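You operate a simulated robot arm through the tools that you are given. There is no shell and no other tool.

You are at the controls of a simulated robot arm. One attempt, no reset.

TASK
Fill the basin to the 6 L mark, soak the rack in it till its film pales, then rinse it.
Fine: pull the plug into its dish, rinse the rack clean under the tap, stand it on the grey mat; tap off, basin drained, no more than a splash spilt. Leave the other racks.
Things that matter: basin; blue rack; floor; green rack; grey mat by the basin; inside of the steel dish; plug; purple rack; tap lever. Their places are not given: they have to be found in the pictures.

It is judged by the outcome, as a careful person would: the job done as asked, and still so three seconds after it is handed in. It fails if anything else is knocked over, pushed out of place, dropped, spilled or broken.

THE ROBOT
A 6-joint arm with a two-finger gripper, fixed in place. Base frame: the origin is on the floor under the middle of its stand, x ahead of it, y to its left, z up; the work surface is at about z = 730. Lengths are in mm, angles in rad, forces in N, time in s.
It reaches about 1417 mm from its shoulder. Its first joint turns from -2.897 to 2.897 rad. Payload 3.43 kg.
The TCP is the grasp point between the finger pads, 20 mm short of the fingertips. In the tool frame z runs along the fingers and y along their closing line. The gripper opens to 190 mm; its body begins 248 mm behind the TCP.
Orientation is that of the tool frame in the base frame, as a unit quaternion [w, x, y, z]. With the fingers straight down and closing along the base's y, the tool's x points along the base's -x, its y along +y and its z along -z.

THE INTERFACE
- The arm moves only by the tool drive_tool. Its argument "rows" is text: rows parted by semicolons, each of 7 numbers parted by spaces: the finger opening in mm, from 0 to 190, then the shift along the tool's x, y, z in mm, then the turn, a rotation vector about the tool's x, y, z in rad. In form: jaw tx ty tz ax ay az; .... A call has 1 to 20 rows; each row is the pose to reach, as a shift and turn from the pose commanded when the call began, along the tool's axes at that moment. A row lasts 0.2 s, in which the tool goes at most 50 mm and 0.15 rad; a call with a longer step from one row to the next is refused whole, and so is a gripper value outside its range. A pose out of reach is approached as far as the arm can. The call stops where the force on the tool passes 40 N (or 10 N more than at its start, if that is more) or the arm is blocked; 0.2 s more then pass. Each finger travels about 153 mm/s and halts on what it meets, pressing with about 41 N; the grip force reading is that of the motor and also rises with nothing between the fingers. The clock runs only during rows and for 0.2 s after the last one: add rows that repeat a pose to give the fingers time. It gives the time, the measured TCP pose, the force on the tool (base axes), the opening and the grip force at its end, in the units of the frame above (readings bear some noise), with the torque about the TCP (base axes, N m) and any sound that the robot's microphone picked up, and new pictures: "show" is both (left out), scene, wrist or none.
- Cameras (640 x 400 px; columns grow to the right, rows downward): "scene" is fixed at [400.5, -648.7, 1436.3]; the picture's right is [0.69, -0.72, 0.00], its down [-0.55, -0.53, -0.64] and it looks along [0.46, 0.45, -0.77] (base axes); focal length 214 px, centre (320, 200). "wrist" rides on the gripper at [70, -8, -288] in the tool frame; the picture's right is [0.12, 0.99, 0.00], its down [-0.96, 0.11, -0.25] and it looks along [-0.25, 0.03, 0.97] (tool axes); focal length 261 px, centre (320, 200).
- raise_lower(by): moves the trunk up (or, below 0, down) by that many mm; the arm rides with it, the base frame stays. It gives what a move gives, with no picture.
- measure_at(camera, pixels): there is no depth. For up to 12 entries [column, row, z] of the newest picture of that camera ("zoom" is the newest enlarged one), the place [x, y] in the base frame at which the ray of that pixel passes the height z, good to about 3 mm. No time passes.
- zoom(camera, box): a new picture of the part [left, top, right, bottom] of that camera's present view, enlarged. No time passes.
- close_job(): hands the job in; it is judged then, once.

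Unless the task says otherwise, let go and move clear before handing in.

The tools are called by a JSON object that holds its "api" and its "payload". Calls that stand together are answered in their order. drive_tool: Moves the arm, as the interface text tells. Its arguments: {"type":"object","properties":{"rows":{"type":"string"},"show":{"type":"string","enum":["both","scene","wrist","none"]}},"required":["rows"]} The other tools are called the same way: raise_lower (by) moves the trunk up or down; measure_at (camera, pixels) gives the place at which the rays of pixels pass given heights; zoom (camera, box) takes an enlarged picture of a part of a camera's view; close_job () hands the job in.

At the start:

```text
time: 0.0
ee_pos: [659.1, -376.7, 1155.5]
ee_rot: [0.0, -0.001, 1.0, 0.0]
ft_force: [-0.7, 0.1, -0.3]
torque: [-0.01, 0.05, 0.0]
width: 189.9
finger_force: 0.1
trunk travel left (down, up): [-225.0, 215.0]
```

scene: 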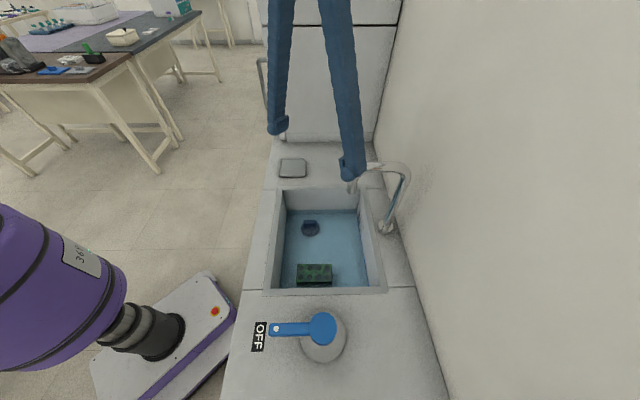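
wrist: 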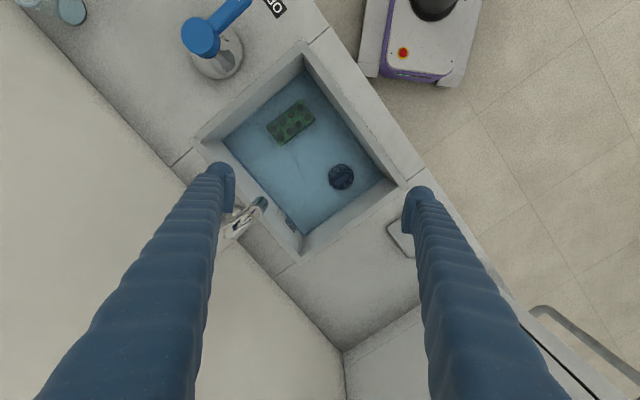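

The scene picture shows the basin (about 320,240) with a green rack at (314,273) and a dark plug at (311,228) in it, a blue lever at (322,326) with an OFF label, and a tap spout at (350,185). I'll enlarge these areas before moving.

{"api": "zoom", "payload": {"camera": "scene", "box": [240, 130, 440, 300]}}

{"api": "zoom", "payload": {"camera": "scene", "box": [220, 280, 400, 400]}}

{"api": "zoom", "payload": {"camera": "wrist", "box": [160, 20, 480, 280]}}

{"api": "zoom", "payload": {"camera": "scene", "box": [0, 0, 240, 150]}}

{"api": "zoom", "payload": {"camera": "wrist", "box": [0, 0, 320, 200]}}

```text
2.35 times, centred on (340, 215) of scene
```

zoom: 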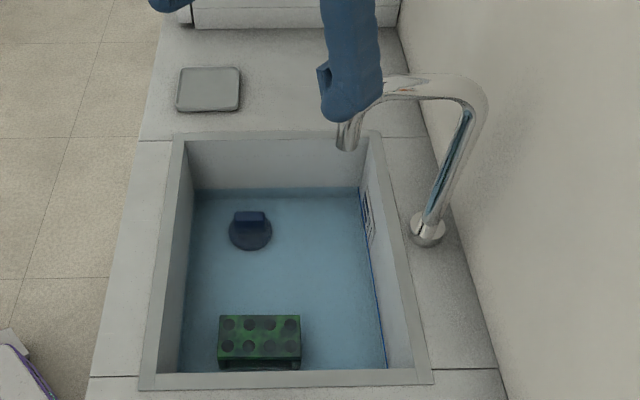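

```text
3.33 times, centred on (310, 340) of scene
```

zoom: 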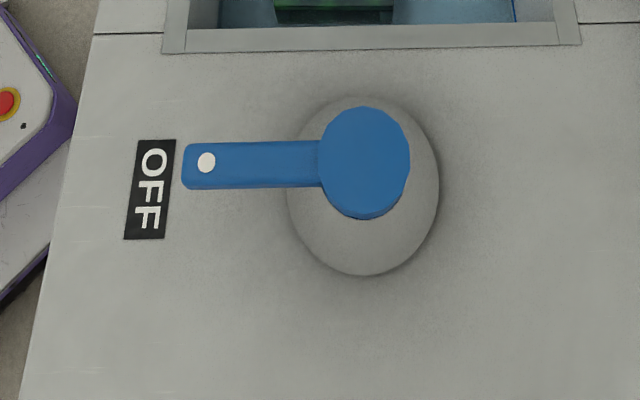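

```text
1.54 times, centred on (320, 150) of wrist
```

zoom: 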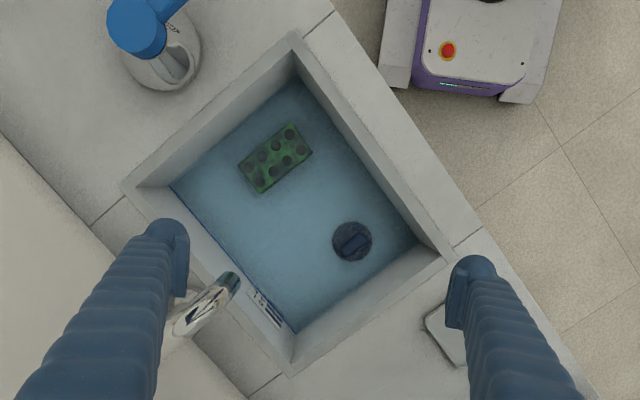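

```text
2.67 times, centred on (120, 75) of scene
```

zoom: 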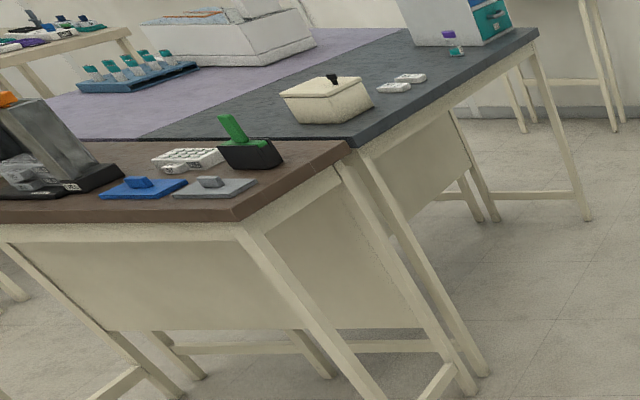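

```text
2.00 times, centred on (160, 100) of wrist
```

zoom: 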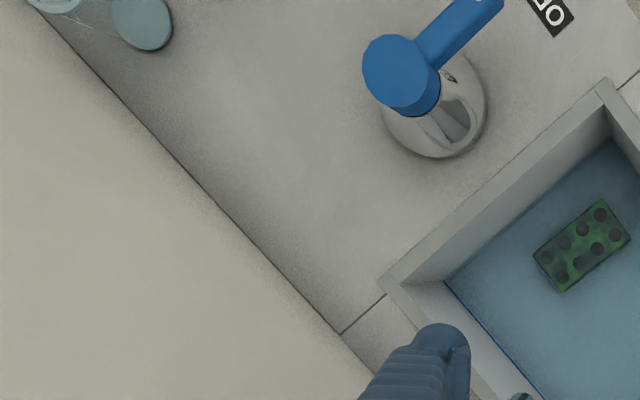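

The basin holds the green rack and the plug (zoom at (250,230)), with a scale on its wall side. A grey square lies beyond the basin, and I can't yet see the dish or the other racks. I'll measure the main points before looking around.

{"api": "measure_at", "payload": {"camera": "scene", "pixels": [[276, 187, 730], [361, 186, 730], [387, 292, 730], [263, 291, 730], [292, 168, 730], [311, 228, 600], [314, 273, 600], [322, 326, 800], [274, 330, 800], [350, 188, 900], [385, 226, 730], [260, 337, 730]]}}

{"api": "measure_at", "payload": {"camera": "wrist", "pixels": [[303, 45, 730], [425, 175, 730], [303, 262, 730], [195, 145, 730], [341, 177, 600], [291, 122, 600], [200, 37, 800], [245, 2, 800], [262, 203, 900], [402, 238, 730], [60, 10, 730], [218, 55, 730]]}}

```text
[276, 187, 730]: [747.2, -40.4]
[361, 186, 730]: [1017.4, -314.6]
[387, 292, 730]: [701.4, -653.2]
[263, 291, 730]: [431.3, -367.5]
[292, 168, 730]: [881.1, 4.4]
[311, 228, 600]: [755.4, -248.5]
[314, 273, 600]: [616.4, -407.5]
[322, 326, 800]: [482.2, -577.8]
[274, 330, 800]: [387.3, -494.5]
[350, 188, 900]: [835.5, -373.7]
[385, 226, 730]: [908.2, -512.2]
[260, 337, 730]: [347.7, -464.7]
```

```text
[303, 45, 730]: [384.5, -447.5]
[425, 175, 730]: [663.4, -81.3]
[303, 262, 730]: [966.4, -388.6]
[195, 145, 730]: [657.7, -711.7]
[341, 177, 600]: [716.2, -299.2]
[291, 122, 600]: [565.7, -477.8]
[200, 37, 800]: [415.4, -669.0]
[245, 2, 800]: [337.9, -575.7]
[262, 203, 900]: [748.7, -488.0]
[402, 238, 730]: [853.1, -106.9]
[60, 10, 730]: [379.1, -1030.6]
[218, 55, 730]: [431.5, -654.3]
```

The two views disagree at z = 730, so the rim probably sits at a different height. I'll measure matched features at several heights to work out the real ones.

{"api": "measure_at", "payload": {"camera": "scene", "pixels": [[278.5, 186.6, 850], [278.5, 186.6, 900], [262.7, 295, 850], [262.7, 295, 900], [388, 293, 850], [388, 293, 900], [311, 228, 650], [311, 228, 730], [314, 270, 650], [314, 270, 730], [322, 326, 900], [276, 329, 900]]}}

{"api": "measure_at", "payload": {"camera": "wrist", "pixels": [[407, 187, 850], [407, 187, 900], [302, 41, 850], [302, 41, 900], [192, 141, 850], [192, 141, 900], [341, 177, 650], [341, 177, 730], [291, 122, 650], [291, 122, 730], [200, 37, 900], [245, 2, 900]]}}

```text
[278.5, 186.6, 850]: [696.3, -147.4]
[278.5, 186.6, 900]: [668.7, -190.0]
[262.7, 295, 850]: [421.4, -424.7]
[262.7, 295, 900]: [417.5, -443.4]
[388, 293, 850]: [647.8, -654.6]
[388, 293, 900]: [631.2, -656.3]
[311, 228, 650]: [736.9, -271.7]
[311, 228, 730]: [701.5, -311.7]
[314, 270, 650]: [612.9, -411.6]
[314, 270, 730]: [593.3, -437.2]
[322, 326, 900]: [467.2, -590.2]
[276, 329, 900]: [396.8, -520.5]
```

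```text
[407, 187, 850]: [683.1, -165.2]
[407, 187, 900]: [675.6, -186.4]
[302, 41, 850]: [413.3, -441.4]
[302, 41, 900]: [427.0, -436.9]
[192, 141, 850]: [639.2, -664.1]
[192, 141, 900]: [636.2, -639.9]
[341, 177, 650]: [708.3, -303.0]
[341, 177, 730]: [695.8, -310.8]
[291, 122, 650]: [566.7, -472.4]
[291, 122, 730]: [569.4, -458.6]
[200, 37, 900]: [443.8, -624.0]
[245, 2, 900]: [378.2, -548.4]
```

The rim comes out at z≈880, the plug handle at z≈730, the lever at z≈955 and the spout tip at z≈1055 near (698,-460). Next I'll enlarge the scale, the lever base and the mat.

{"api": "zoom", "payload": {"camera": "scene", "box": [340, 180, 400, 220]}}

{"api": "zoom", "payload": {"camera": "wrist", "box": [240, 180, 340, 250]}}

{"api": "zoom", "payload": {"camera": "wrist", "box": [160, 0, 300, 90]}}

{"api": "zoom", "payload": {"camera": "scene", "box": [270, 200, 370, 300]}}

{"api": "zoom", "payload": {"camera": "wrist", "box": [260, 90, 380, 200]}}

```text
10.00 times, centred on (370, 200) of scene
```

zoom: 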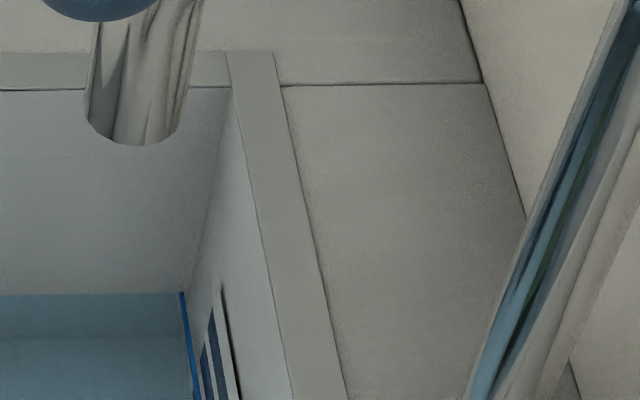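

```text
5.71 times, centred on (290, 215) of wrist
```

zoom: 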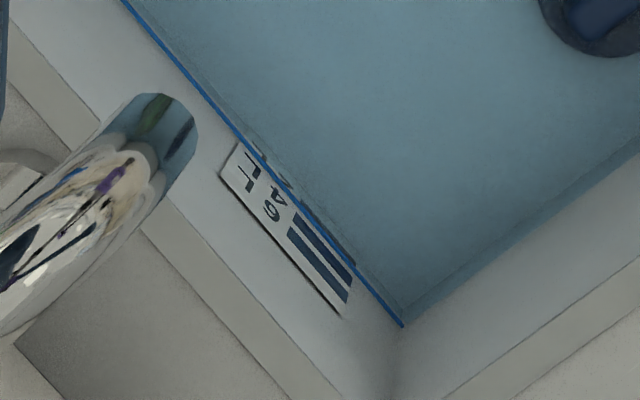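

```text
4.44 times, centred on (230, 45) of wrist
```

zoom: 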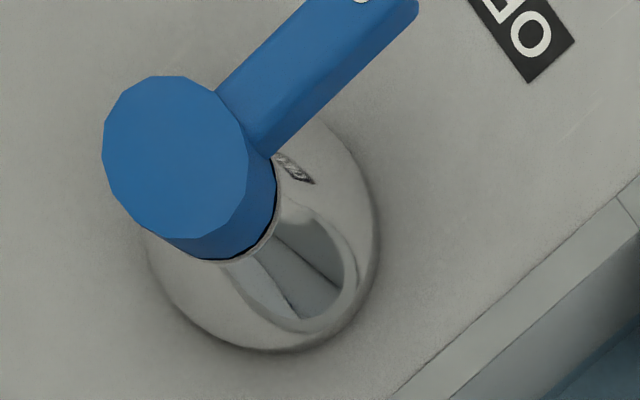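

```text
4.00 times, centred on (320, 250) of scene
```

zoom: 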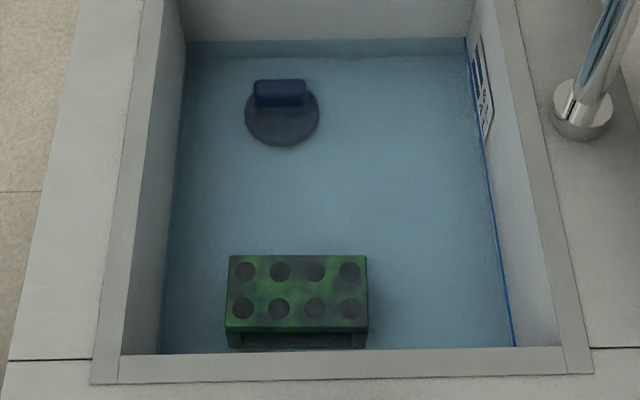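

```text
3.64 times, centred on (320, 145) of wrist
```

zoom: 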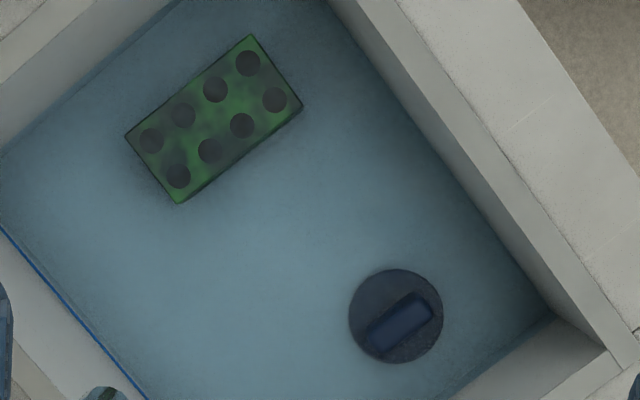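

There's already water in the basin, with its edge (blue line) near the 4 L mark and the 6 L mark clear above it. The plug looks seated. I'll lift and swing over the near end of the counter to find the dish and the other racks.

{"api": "drive_tool", "payload": {"rows": "190 0 0 -50 0 0 0; 190 0 0 -100 0 0 0; 190 30 -32 -120 0 0 0; 190 60 -64 -130 0 0 0; 190 90 -96 -130 0 0 0; 190 120 -128 -130 0 0 0; 190 150 -160 -130 0 0 0; 190 180 -192 -130 0 0 0; 190 210 -224 -130 0 0 0; 190 240 -256 -130 0 0 0"}}

```text
time: 2.2
ee_pos: [417.6, -629.9, 1285.7]
ee_rot: [0.0, -0.001, 1.0, 0.0]
ft_force: [-0.5, 0.2, 0.1]
torque: [-0.01, -0.07, 0.03]
width: 190.2
finger_force: 0.0
trunk travel left (down, up): [-225.0, 215.0]
```

scene: 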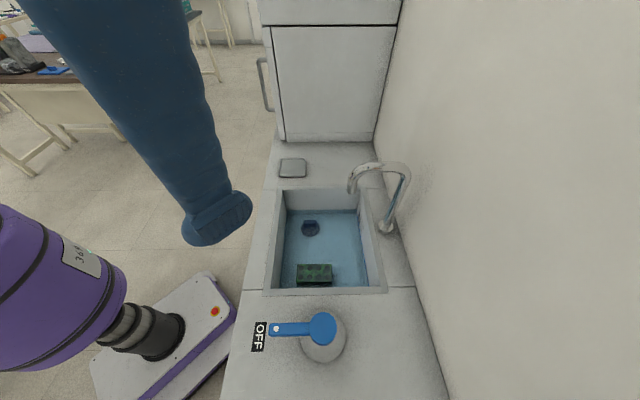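
wrist: 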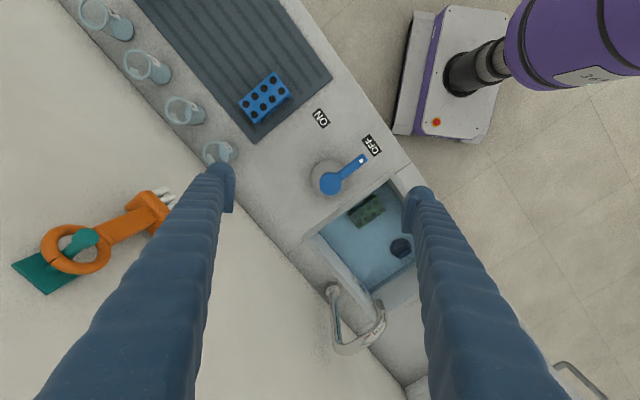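

The wrist view now shows an ON label at (321,118), a dark ridged mat with a blue rack at (265,97), and jars along the wall. I'll enlarge these and the square thing beyond the basin.

{"api": "zoom", "payload": {"camera": "scene", "box": [270, 145, 330, 185]}}

{"api": "zoom", "payload": {"camera": "wrist", "box": [60, 0, 360, 180]}}

{"api": "zoom", "payload": {"camera": "wrist", "box": [290, 90, 420, 210]}}

{"api": "zoom", "payload": {"camera": "scene", "box": [330, 150, 420, 240]}}

```text
10.00 times, centred on (300, 165) of scene
```

zoom: 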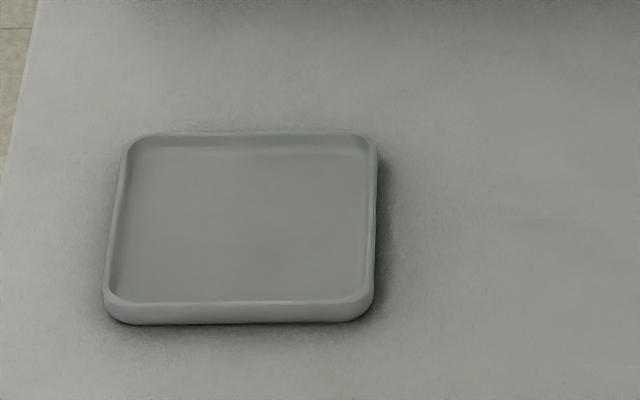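

```text
2.13 times, centred on (210, 90) of wrist
```

zoom: 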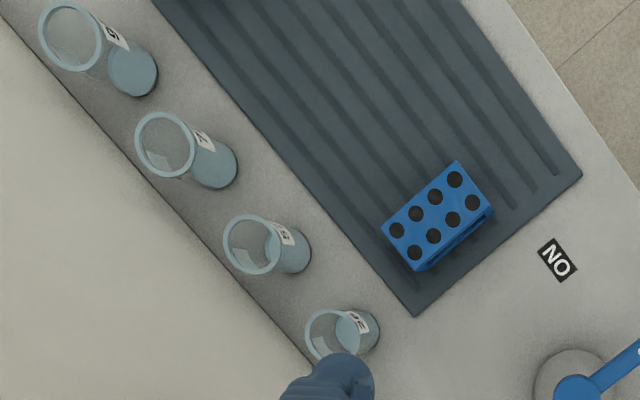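

```text
3.33 times, centred on (355, 150) of wrist
```

zoom: 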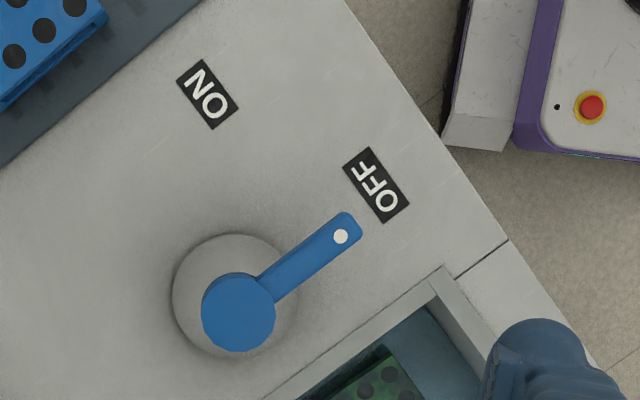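

```text
4.44 times, centred on (375, 195) of scene
```

zoom: 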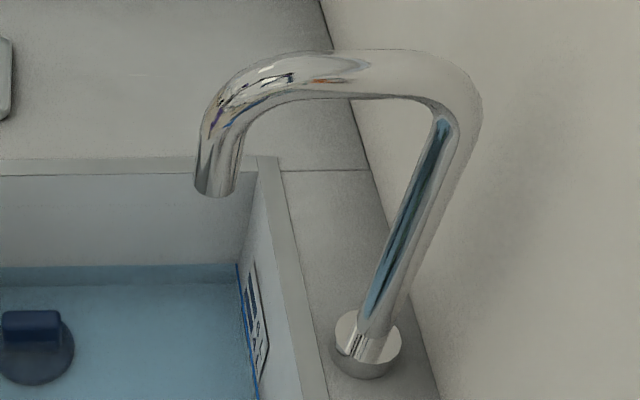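

The square beyond the basin is a shallow steel dish, about 105 mm wide near (779,-134). The ridged mat is the grey mat, and the lever swings in a horizontal plane from OFF to ON. I'll move further along to see the rest of the mat and find the purple rack.

{"api": "drive_tool", "payload": {"rows": "190 30 -30 0 0 0 0; 190 60 -60 0 0 0 0; 190 90 -90 0 0 0 0; 190 120 -110 0 0 0 0; 190 150 -130 0 0 0 0; 190 180 -150 0 0 0 0"}}

```text
time: 3.6
ee_pos: [237.9, -782.4, 1290.7]
ee_rot: [0.001, 0.0, 1.0, -0.001]
ft_force: [-0.4, 0.1, 0.0]
torque: [-0.02, -0.07, 0.03]
width: 190.1
finger_force: 0.1
trunk travel left (down, up): [-225.0, 215.0]
```

scene: 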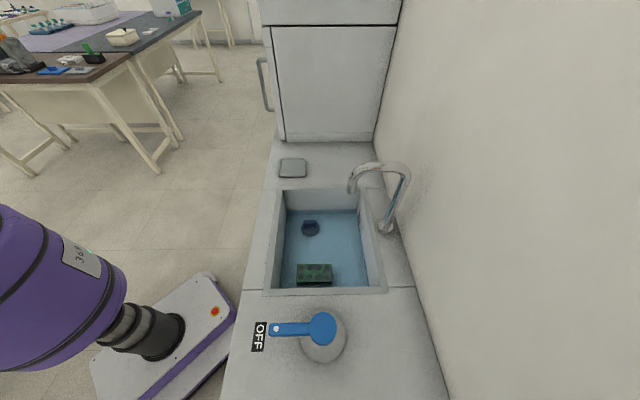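
wrist: 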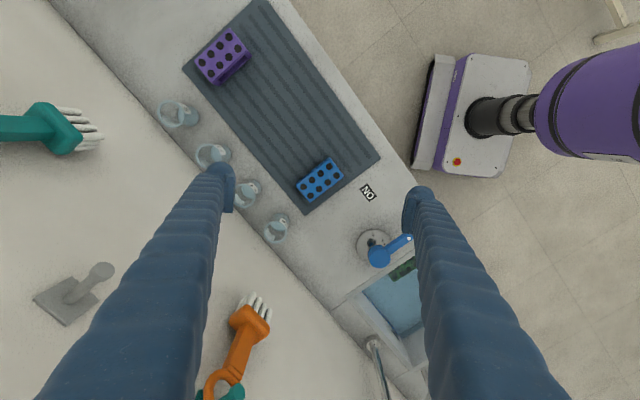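

The mat holds the blue rack at (320,178) and the purple rack at (222,55), with a free stretch between them for the green rack. I'll measure the mat, racks, jars and lever from here.

{"api": "measure_at", "payload": {"camera": "wrist", "pixels": [[262, 0, 885], [380, 158, 885], [304, 214, 885], [183, 70, 885], [320, 178, 940], [222, 55, 940], [302, 193, 940], [333, 158, 940], [368, 192, 880], [378, 258, 955], [275, 236, 880], [244, 205, 880]]}}

{"api": "zoom", "payload": {"camera": "wrist", "box": [160, 0, 400, 220]}}

{"api": "zoom", "payload": {"camera": "wrist", "box": [270, 140, 420, 280]}}

```text
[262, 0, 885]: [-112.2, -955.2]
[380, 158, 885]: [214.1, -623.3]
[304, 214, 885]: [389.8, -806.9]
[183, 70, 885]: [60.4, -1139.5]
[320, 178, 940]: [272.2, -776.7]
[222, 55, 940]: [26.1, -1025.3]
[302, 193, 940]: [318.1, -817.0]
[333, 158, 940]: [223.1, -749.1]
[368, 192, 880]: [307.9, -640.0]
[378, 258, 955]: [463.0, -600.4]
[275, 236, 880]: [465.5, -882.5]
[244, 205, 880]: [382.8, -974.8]
```

```text
1.82 times, centred on (280, 110) of wrist
```

zoom: 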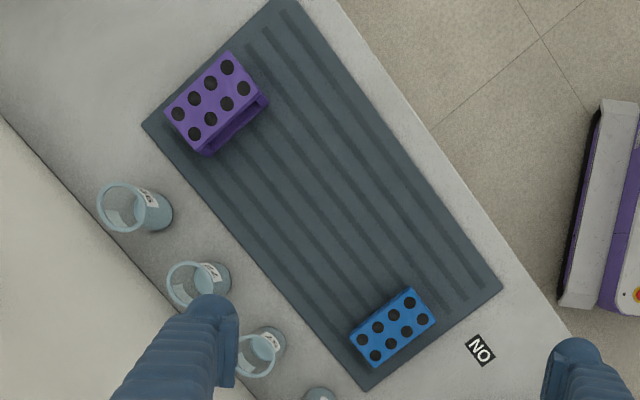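

```text
2.86 times, centred on (345, 210) of wrist
```

zoom: 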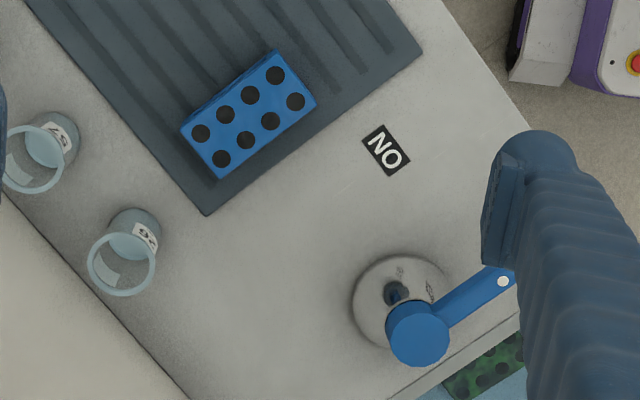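

The mat runs from about (214,-623)/(390,-807) to (60,-1139)/(-112,-955). The gap between the racks centres near (148,-885). I'll zoom the scene on the litre scale, since I'll be reading it while filling.

{"api": "zoom", "payload": {"camera": "scene", "box": [345, 200, 393, 230]}}

{"api": "zoom", "payload": {"camera": "scene", "box": [280, 255, 350, 295]}}

```text
13.33 times, centred on (369, 215) of scene
```

zoom: 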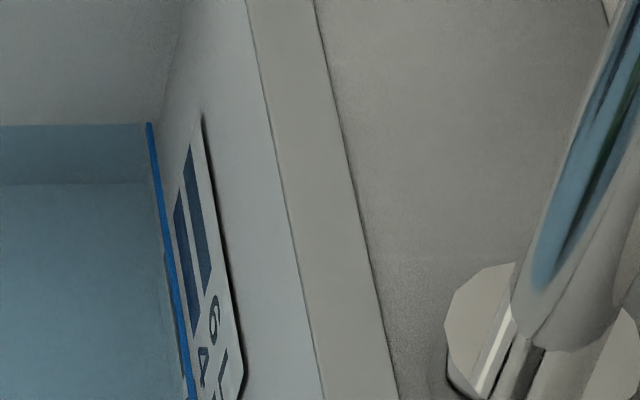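

```text
9.14 times, centred on (315, 275) of scene
```

zoom: 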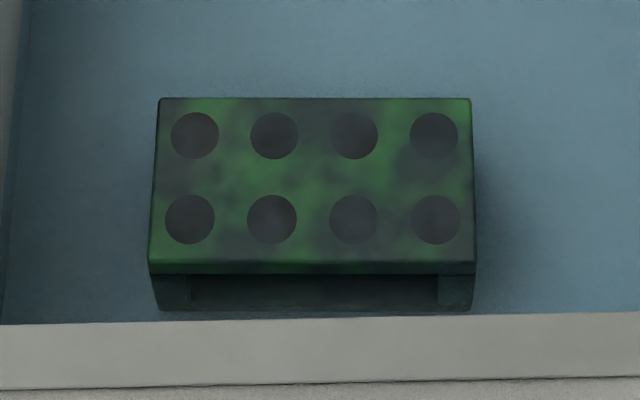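

The scale has two bars, 6 above 4, and the water edge sits just under the 4 L bar. I'll move over the lever with the fingers turned to straddle it, closing line square to the lever, and look again before descending.

{"api": "drive_tool", "payload": {"rows": "160 -25 34 0 0 0 0.117; 130 -50 67 0 0 0 0.234; 100 -75 101 0 0 0 0.351; 80 -100 135 10 0 0 0.468; 80 -125 168 20 0 0 0.585; 80 -150 202 30 0 0 0.702; 80 -174 236 50 0 0 0.82; 80 -174 236 95 0 0 0.82; 80 -174 236 140 0 0 0.82; 80 -174 236 185 0 0 0.82; 80 -174 236 191 0 0 0.82"}}

```text
time: 6.0
ee_pos: [416.1, -548.9, 1096.3]
ee_rot: [-0.001, 0.398, 0.918, 0.0]
ft_force: [0.7, 0.3, -0.3]
torque: [0.07, -0.06, 0.02]
width: 80.1
finger_force: 0.0
trunk travel left (down, up): [-225.0, 215.0]
```

scene: 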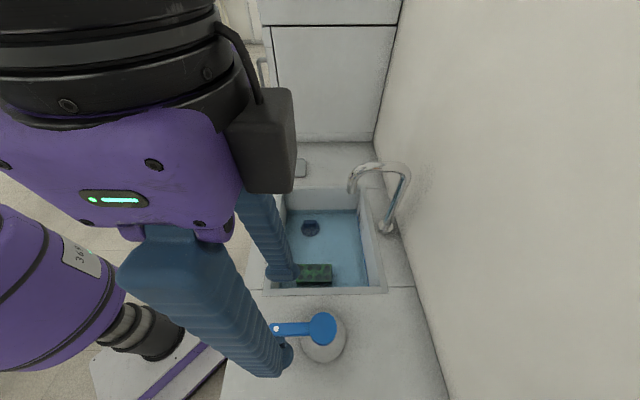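
wrist: 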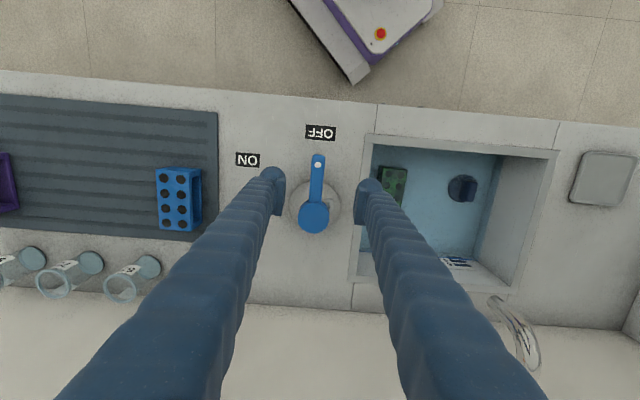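

The lever now lies between the fingers in the wrist view: dot at (318,163), hub at (313,217). The litre scale is visible too, at (458,262). I'll measure the lever precisely and enlarge the scale.

{"api": "measure_at", "payload": {"camera": "wrist", "pixels": [[313, 217, 955], [318, 163, 950], [318, 155, 950], [309, 185, 945], [325, 185, 945], [314, 204, 880], [178, 199, 945], [393, 187, 780], [462, 188, 730], [600, 178, 885], [458, 262, 790], [318, 163, 940]]}}

{"api": "zoom", "payload": {"camera": "wrist", "box": [370, 130, 530, 290]}}

{"api": "zoom", "payload": {"camera": "wrist", "box": [260, 120, 380, 240]}}

{"api": "zoom", "payload": {"camera": "wrist", "box": [430, 250, 490, 280]}}

```text
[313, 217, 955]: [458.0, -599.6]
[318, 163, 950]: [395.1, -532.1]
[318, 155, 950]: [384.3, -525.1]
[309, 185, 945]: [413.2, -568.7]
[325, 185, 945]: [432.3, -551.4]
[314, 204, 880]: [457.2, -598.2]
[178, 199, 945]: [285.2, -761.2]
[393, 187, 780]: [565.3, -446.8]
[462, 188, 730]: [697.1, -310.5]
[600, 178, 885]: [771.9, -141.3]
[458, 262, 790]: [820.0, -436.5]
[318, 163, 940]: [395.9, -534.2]
```

```text
2.50 times, centred on (450, 210) of wrist
```

zoom: 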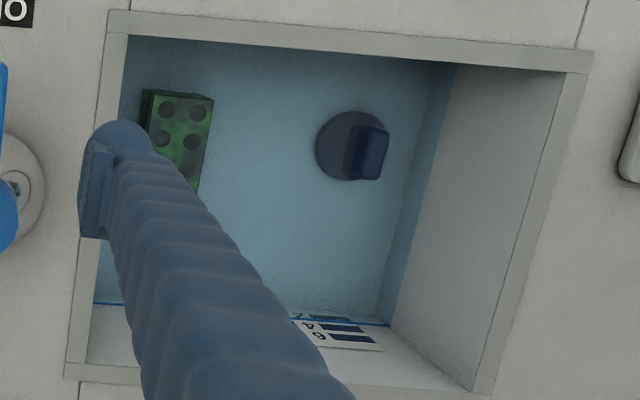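

```text
3.33 times, centred on (320, 180) of wrist
```

zoom: 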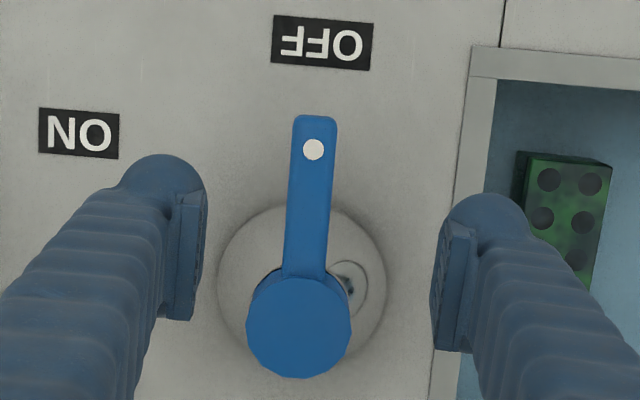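

```text
10.67 times, centred on (460, 265) of wrist
```

zoom: 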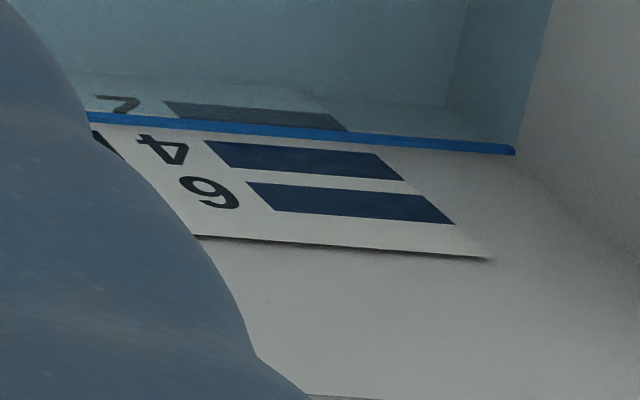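

Water stands between the 2 and 4 bars, at roughly 2.5 L. The lever runs from pivot (458,-599) to its end near (386,-525), and the fingers are centred on it. I'll lower them so they straddle the lever without gripping yet.

{"api": "drive_tool", "payload": {"rows": "80 0 0 45 0 0 0; 80 0 0 90 0 0 0; 80 0 -2 125 0 0 0; 80 0 -3 150 0 0 0; 60 0 -3 150 0 0 0; 60 0 -3 150 0 0 0"}}

```text
time: 7.4
ee_pos: [412.1, -545.4, 946.0]
ee_rot: [0.001, 0.397, 0.918, 0.001]
ft_force: [-0.1, 0.2, -0.7]
torque: [-0.02, -0.01, 0.0]
width: 60.1
finger_force: 0.1
trunk travel left (down, up): [-225.0, 215.0]
```

scene: 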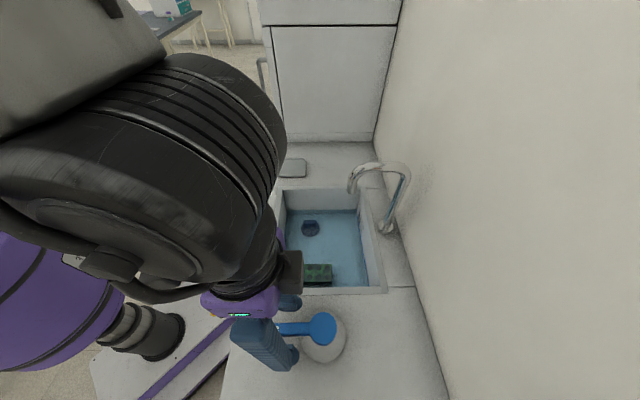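
wrist: 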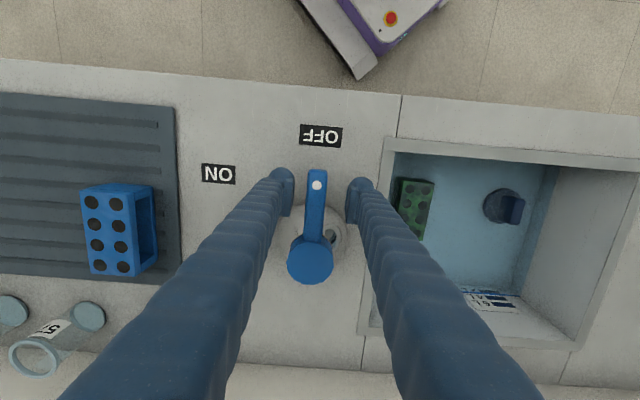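

{"api": "zoom", "payload": {"camera": "scene", "box": [220, 290, 380, 390]}}

{"api": "zoom", "payload": {"camera": "wrist", "box": [260, 140, 380, 290]}}

{"api": "zoom", "payload": {"camera": "wrist", "box": [440, 270, 540, 330]}}

```text
4.00 times, centred on (300, 340) of scene
```

zoom: 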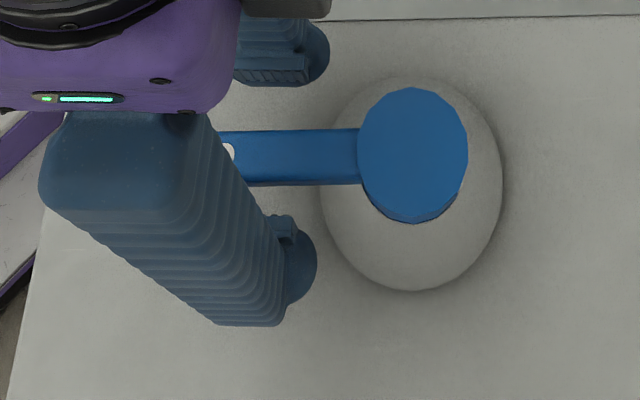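

```text
2.67 times, centred on (320, 215) of wrist
```

zoom: 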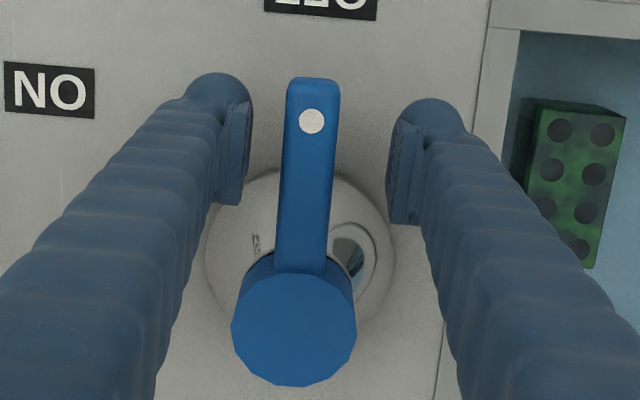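

```text
6.40 times, centred on (490, 300) of wrist
```

zoom: 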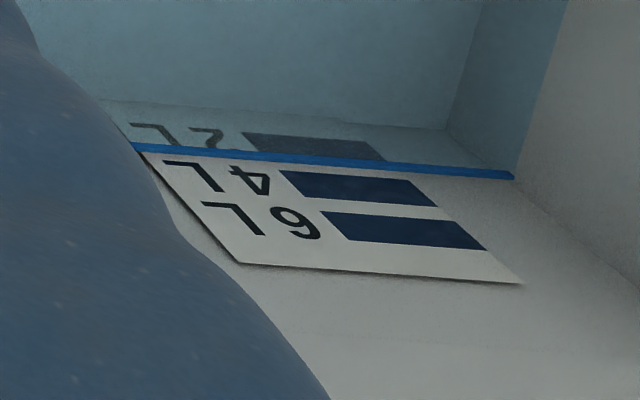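

The fingers straddle the lever cleanly at z≈946, and the scale reads with the water edge just under the 4 L bar. I'll narrow the jaws and swing the lever 0.3 rad toward ON to see how it and the flow respond.

{"api": "drive_tool", "payload": {"rows": "40 0 0 0 0 0 0; 34 0 0 0 0 0 0; 34 -0.8 -10.4 0 0 0 -0.15; 34 -3.1 -20.5 0 0 0 -0.3; 34 -3.1 -20.5 0 0 0 -0.3"}}

```text
time: 8.6
ee_pos: [398.7, -563.3, 946.7]
ee_rot: [0.0, 0.256, 0.967, 0.001]
ft_force: [-0.6, -0.9, -0.6]
torque: [0.01, -0.02, 0.01]
width: 34.2
finger_force: 0.0
trunk travel left (down, up): [-225.0, 215.0]
```

scene: 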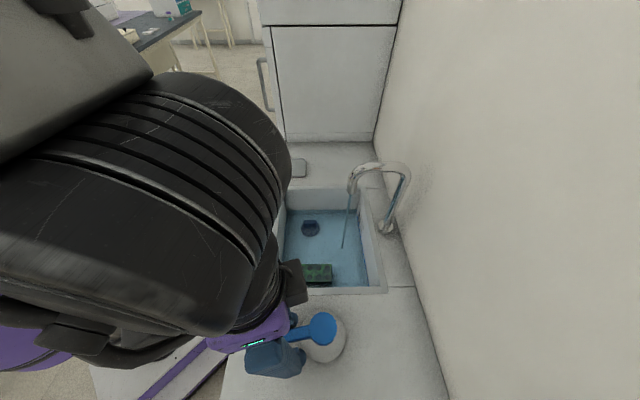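
wrist: 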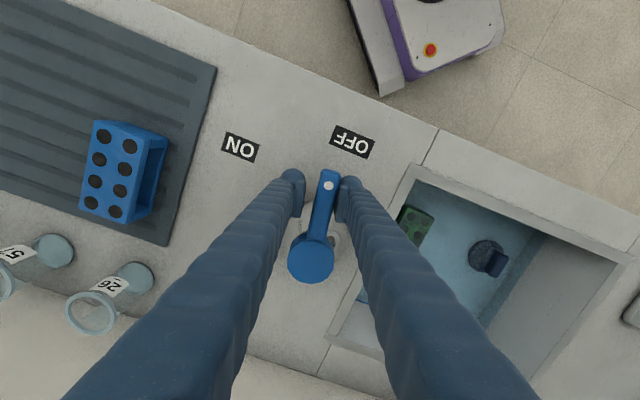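

A stream now falls from the spout ((350,193) to (342,247)), well inside the basin. I'll open a bit more, run for a couple of seconds and read the level in the scene zoom.

{"api": "drive_tool", "payload": {"rows": "34 -0.8 -10.4 0 0 0 -0.15; 34 -3.1 -20.5 0 0 0 -0.3; 34 -3.1 -20.5 0 0 0 -0.3; 34 -3.1 -20.5 0 0 0 -0.3; 34 -3.1 -20.5 0 0 0 -0.3; 34 -3.1 -20.5 0 0 0 -0.3; 34 -3.1 -20.5 0 0 0 -0.3; 34 -3.1 -20.5 0 0 0 -0.3"}}

{"api": "zoom", "payload": {"camera": "scene", "box": [345, 200, 393, 230]}}

{"api": "zoom", "payload": {"camera": "scene", "box": [260, 180, 420, 300]}}

```text
time: 10.4
ee_pos: [391.2, -583.6, 945.1]
ee_rot: [0.0, 0.109, 0.994, -0.001]
ft_force: [-0.2, -0.5, 0.3]
torque: [0.05, -0.04, -0.01]
width: 33.5
finger_force: 0.0
trunk travel left (down, up): [-225.0, 215.0]
```

scene: 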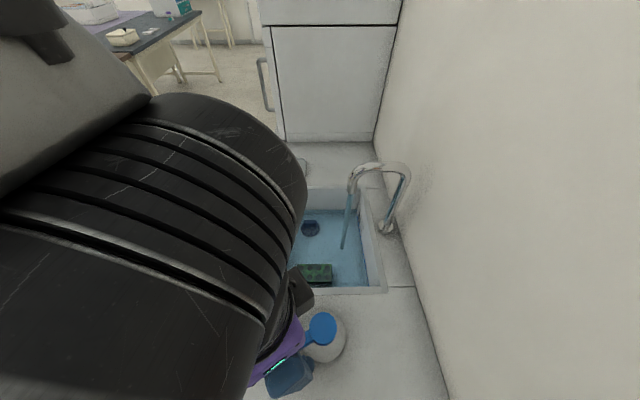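
wrist: 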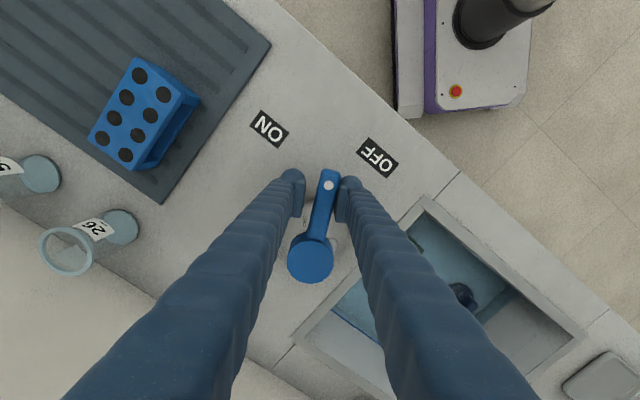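

```text
13.33 times, centred on (369, 215) of scene
```

zoom: 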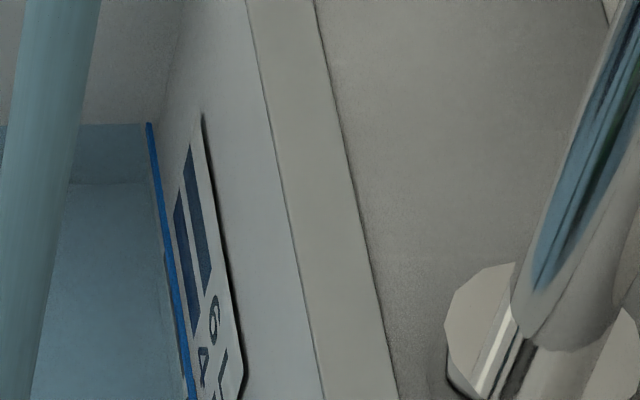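

```text
3.33 times, centred on (340, 240) of scene
```

zoom: 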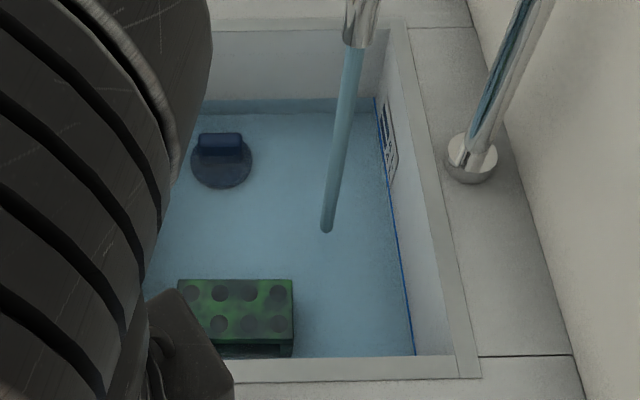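

The level has barely moved in 2 s, though the stream is steady and lands inside the basin. I'll open the tap fully and run a little longer.

{"api": "drive_tool", "payload": {"rows": "34 -0.8 -10.4 0 0 0 -0.15; 34 -3.1 -20.5 0 0 0 -0.3; 34 -6.9 -30.1 0 0 0 -0.45; 34 -6.9 -30.1 0 0 0 -0.45; 34 -6.9 -30.1 0 0 0 -0.45; 34 -6.9 -30.1 0 0 0 -0.45; 34 -6.9 -30.1 0 0 0 -0.45; 34 -6.9 -30.1 0 0 0 -0.45; 34 -6.9 -30.1 0 0 0 -0.45; 34 -6.9 -30.1 0 0 0 -0.45"}}

{"api": "zoom", "payload": {"camera": "scene", "box": [345, 200, 393, 230]}}

{"api": "zoom", "payload": {"camera": "scene", "box": [260, 180, 420, 300]}}

```text
time: 12.6
ee_pos: [390.5, -616.0, 946.5]
ee_rot: [0.0, -0.115, 0.993, 0.0]
ft_force: [0.1, 0.6, 0.4]
torque: [0.01, -0.02, 0.01]
width: 34.0
finger_force: 0.0
trunk travel left (down, up): [-225.0, 215.0]
```

scene: 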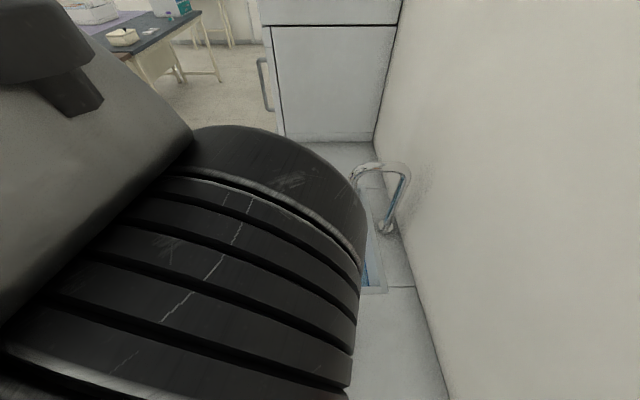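
wrist: 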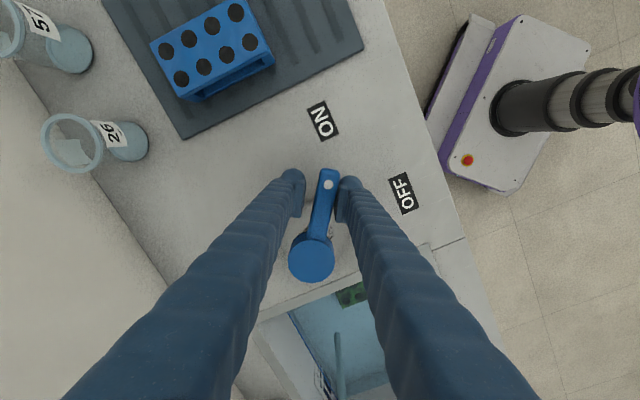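

```text
13.33 times, centred on (369, 215) of scene
```

zoom: 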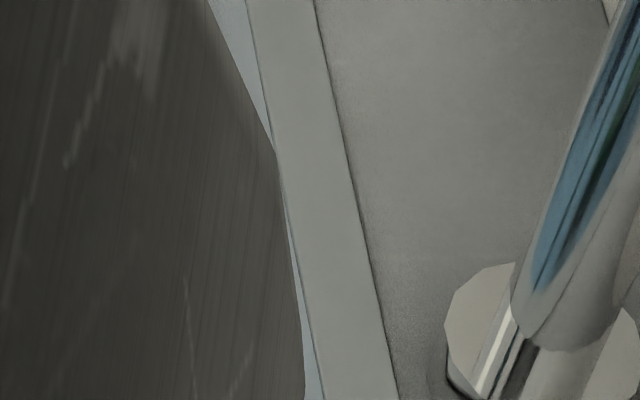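

```text
3.33 times, centred on (340, 240) of scene
```

zoom: 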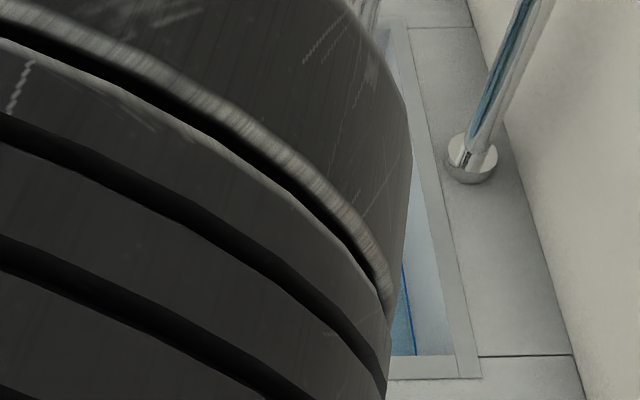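

The forearm now hides the basin from the scene camera, but the wrist view shows the stream at (340,370) and part of the scale near (322,385). I'll zoom there.

{"api": "zoom", "payload": {"camera": "wrist", "box": [270, 320, 400, 400]}}

{"api": "zoom", "payload": {"camera": "wrist", "box": [270, 160, 390, 290]}}

```text
4.92 times, centred on (335, 360) of wrist
```

zoom: 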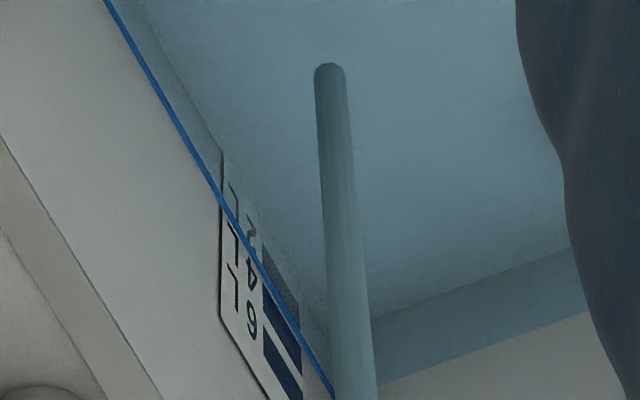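

```text
3.08 times, centred on (330, 225) of wrist
```

zoom: 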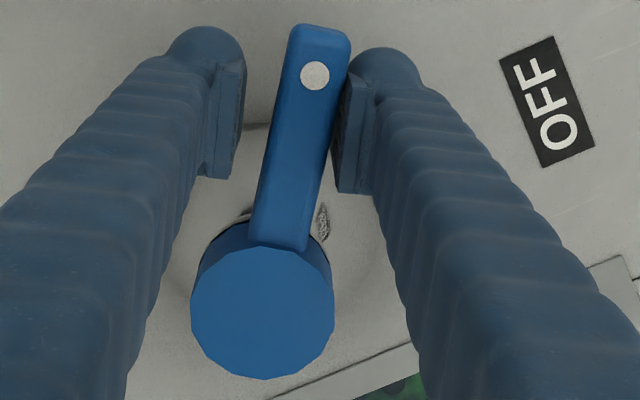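

The level is rising toward the 4 L bar. I'll zoom tighter on the scale for a better reading.

{"api": "zoom", "payload": {"camera": "wrist", "box": [304, 345, 344, 400]}}

```text
7.27 times, centred on (324, 372) of wrist
```

zoom: 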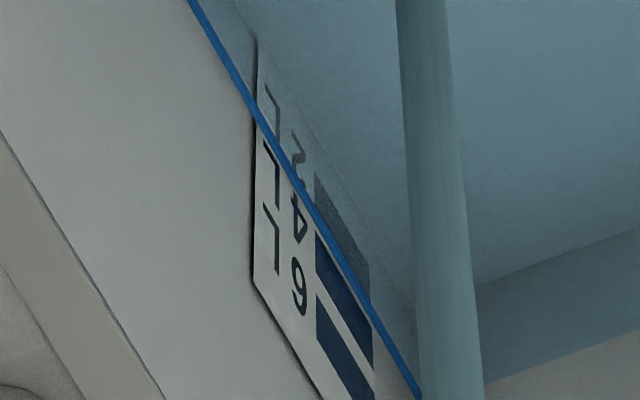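

The level is near 2.7 L and rising slowly, at about 0.1 L/s. I'll push the last 0.13 rad toward ON and let it run for about 3 s.

{"api": "drive_tool", "payload": {"rows": "34 -0.6 -9 0 0 0 -0.13; 34 -0.6 -9 0 0 0 -0.13; 34 -0.6 -9 0 0 0 -0.13; 34 -0.6 -9 0 0 0 -0.13; 34 -0.6 -9 0 0 0 -0.13; 34 -0.6 -9 0 0 0 -0.13; 34 -0.6 -9 0 0 0 -0.13; 34 -0.6 -9 0 0 0 -0.13; 34 -0.6 -9 0 0 0 -0.13; 34 -0.6 -9 0 0 0 -0.13; 34 -0.6 -9 0 0 0 -0.13; 34 -0.6 -9 0 0 0 -0.13; 34 -0.6 -9 0 0 0 -0.13; 34 -0.6 -9 0 0 0 -0.13; 34 -0.6 -9 0 0 0 -0.13", "show": "wrist"}}

{"api": "zoom", "payload": {"camera": "wrist", "box": [270, 345, 310, 400]}}

```text
time: 15.8
ee_pos: [393.8, -625.0, 947.0]
ee_rot: [0.0, -0.18, 0.984, 0.0]
ft_force: [-0.9, 2.8, -0.5]
torque: [-0.04, -0.02, -0.03]
width: 35.6
finger_force: 1.2
trunk travel left (down, up): [-225.0, 215.0]
```

wrist: 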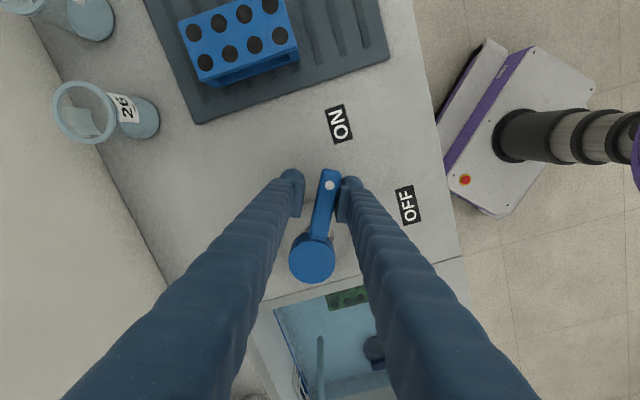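

```text
7.27 times, centred on (290, 372) of wrist
```

zoom: 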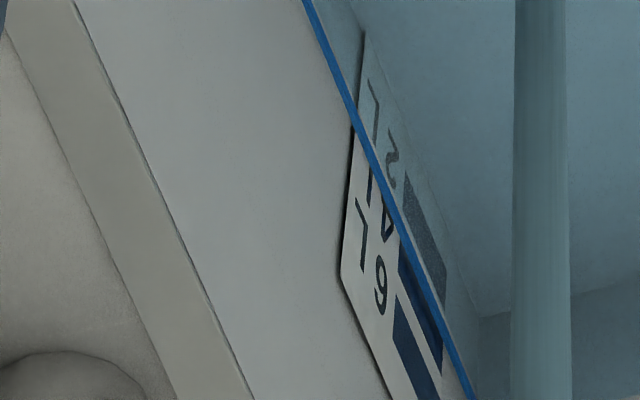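

The lever is at its ON stop (side force 2.8 N). The level is around 3.2 L, rising about 0.15 L/s, so I'll wait 4 s and read again.

{"api": "drive_tool", "payload": {"rows": "34 0 0 0 0 0 0; 34 0 0 0 0 0 0; 34 0 0 0 0 0 0; 34 0 0 0 0 0 0; 34 0 0 0 0 0 0; 34 0 0 0 0 0 0; 34 0 0 0 0 0 0; 34 0 0 0 0 0 0; 34 0 0 0 0 0 0; 34 0 0 0 0 0 0; 34 0 0 0 0 0 0; 34 0 0 0 0 0 0; 34 0 0 0 0 0 0; 34 0 0 0 0 0 0; 34 0 0 0 0 0 0; 34 0 0 0 0 0 0; 34 0 0 0 0 0 0; 34 0 0 0 0 0 0; 34 0 0 0 0 0 0", "show": "wrist"}}

{"api": "zoom", "payload": {"camera": "wrist", "box": [270, 345, 310, 400]}}

```text
time: 19.8
ee_pos: [394.2, -624.4, 946.3]
ee_rot: [0.0, -0.179, 0.984, 0.0]
ft_force: [-1.4, 2.4, -0.7]
torque: [-0.01, 0.0, -0.03]
width: 35.6
finger_force: 1.9
trunk travel left (down, up): [-225.0, 215.0]
```

wrist: 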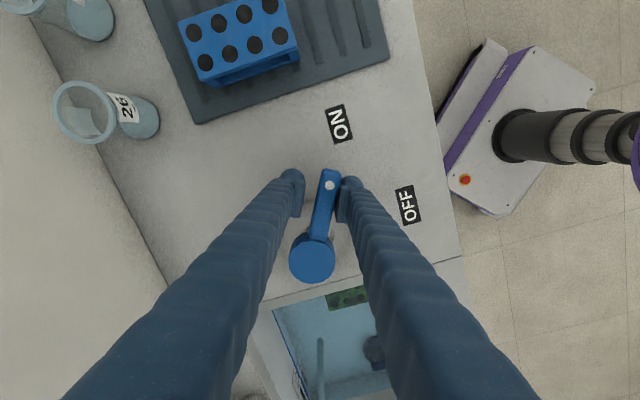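

```text
7.27 times, centred on (290, 372) of wrist
```

zoom: 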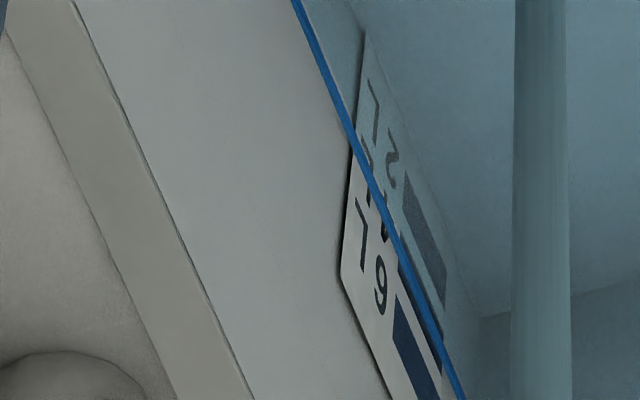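

The water edge moved about 12 px in 4 s in this zoom, and it has about 28 px to go to the middle of the 6 bar, so roughly 9 s remain. I'll run another 4 s.

{"api": "drive_tool", "payload": {"rows": "34 0 0 0 0 0 0; 34 0 0 0 0 0 0; 34 0 0 0 0 0 0; 34 0 0 0 0 0 0; 34 0 0 0 0 0 0; 34 0 0 0 0 0 0; 34 0 0 0 0 0 0; 34 0 0 0 0 0 0; 34 0 0 0 0 0 0; 34 0 0 0 0 0 0; 34 0 0 0 0 0 0; 34 0 0 0 0 0 0; 34 0 0 0 0 0 0; 34 0 0 0 0 0 0; 34 0 0 0 0 0 0; 34 0 0 0 0 0 0; 34 0 0 0 0 0 0; 34 0 0 0 0 0 0; 34 0 0 0 0 0 0", "show": "wrist"}}

{"api": "zoom", "payload": {"camera": "wrist", "box": [270, 345, 310, 400]}}

{"api": "zoom", "payload": {"camera": "wrist", "box": [290, 275, 400, 345]}}

```text
time: 23.8
ee_pos: [394.4, -625.3, 946.1]
ee_rot: [0.0, -0.18, 0.984, 0.0]
ft_force: [-1.8, 2.8, -1.5]
torque: [0.01, -0.05, -0.01]
width: 35.9
finger_force: 1.6
trunk travel left (down, up): [-225.0, 215.0]
```

wrist: 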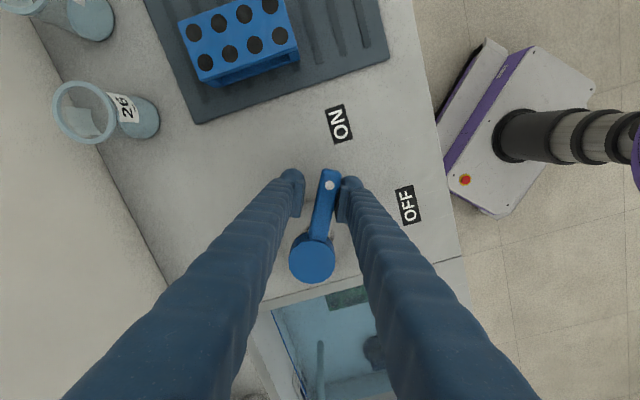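

```text
7.27 times, centred on (290, 372) of wrist
```

zoom: 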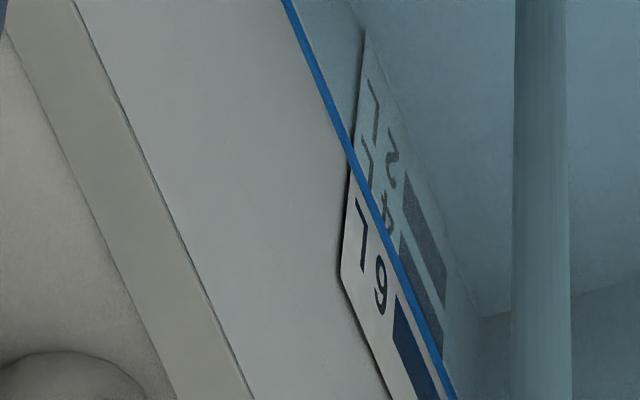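

```text
5.71 times, centred on (345, 310) of wrist
```

zoom: 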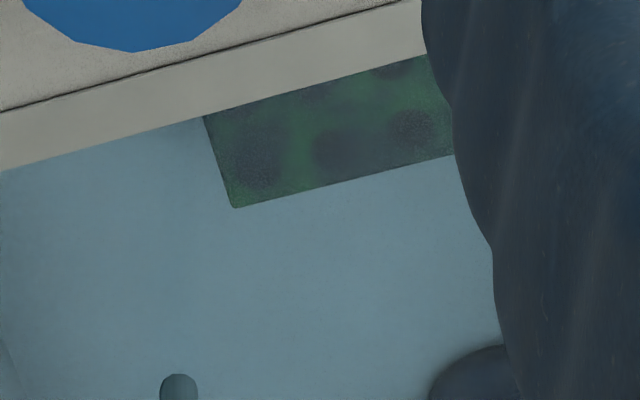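

The 4 bar is now under water and the rack top is submerged; the edge is just below the 6 bar. A tighter zoom will tell me how far remains.

{"api": "zoom", "payload": {"camera": "wrist", "box": [288, 370, 312, 400]}}

```text
13.33 times, centred on (300, 385) of wrist
```

zoom: 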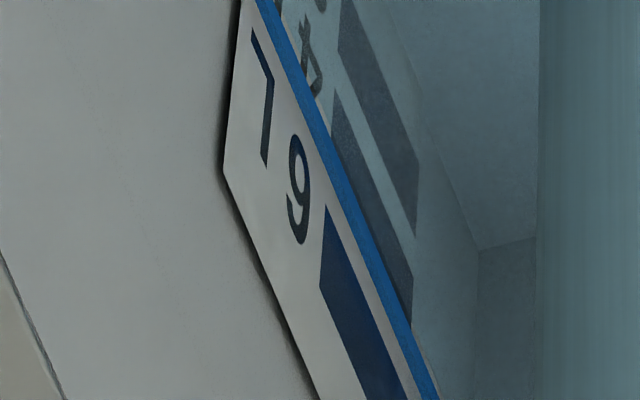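

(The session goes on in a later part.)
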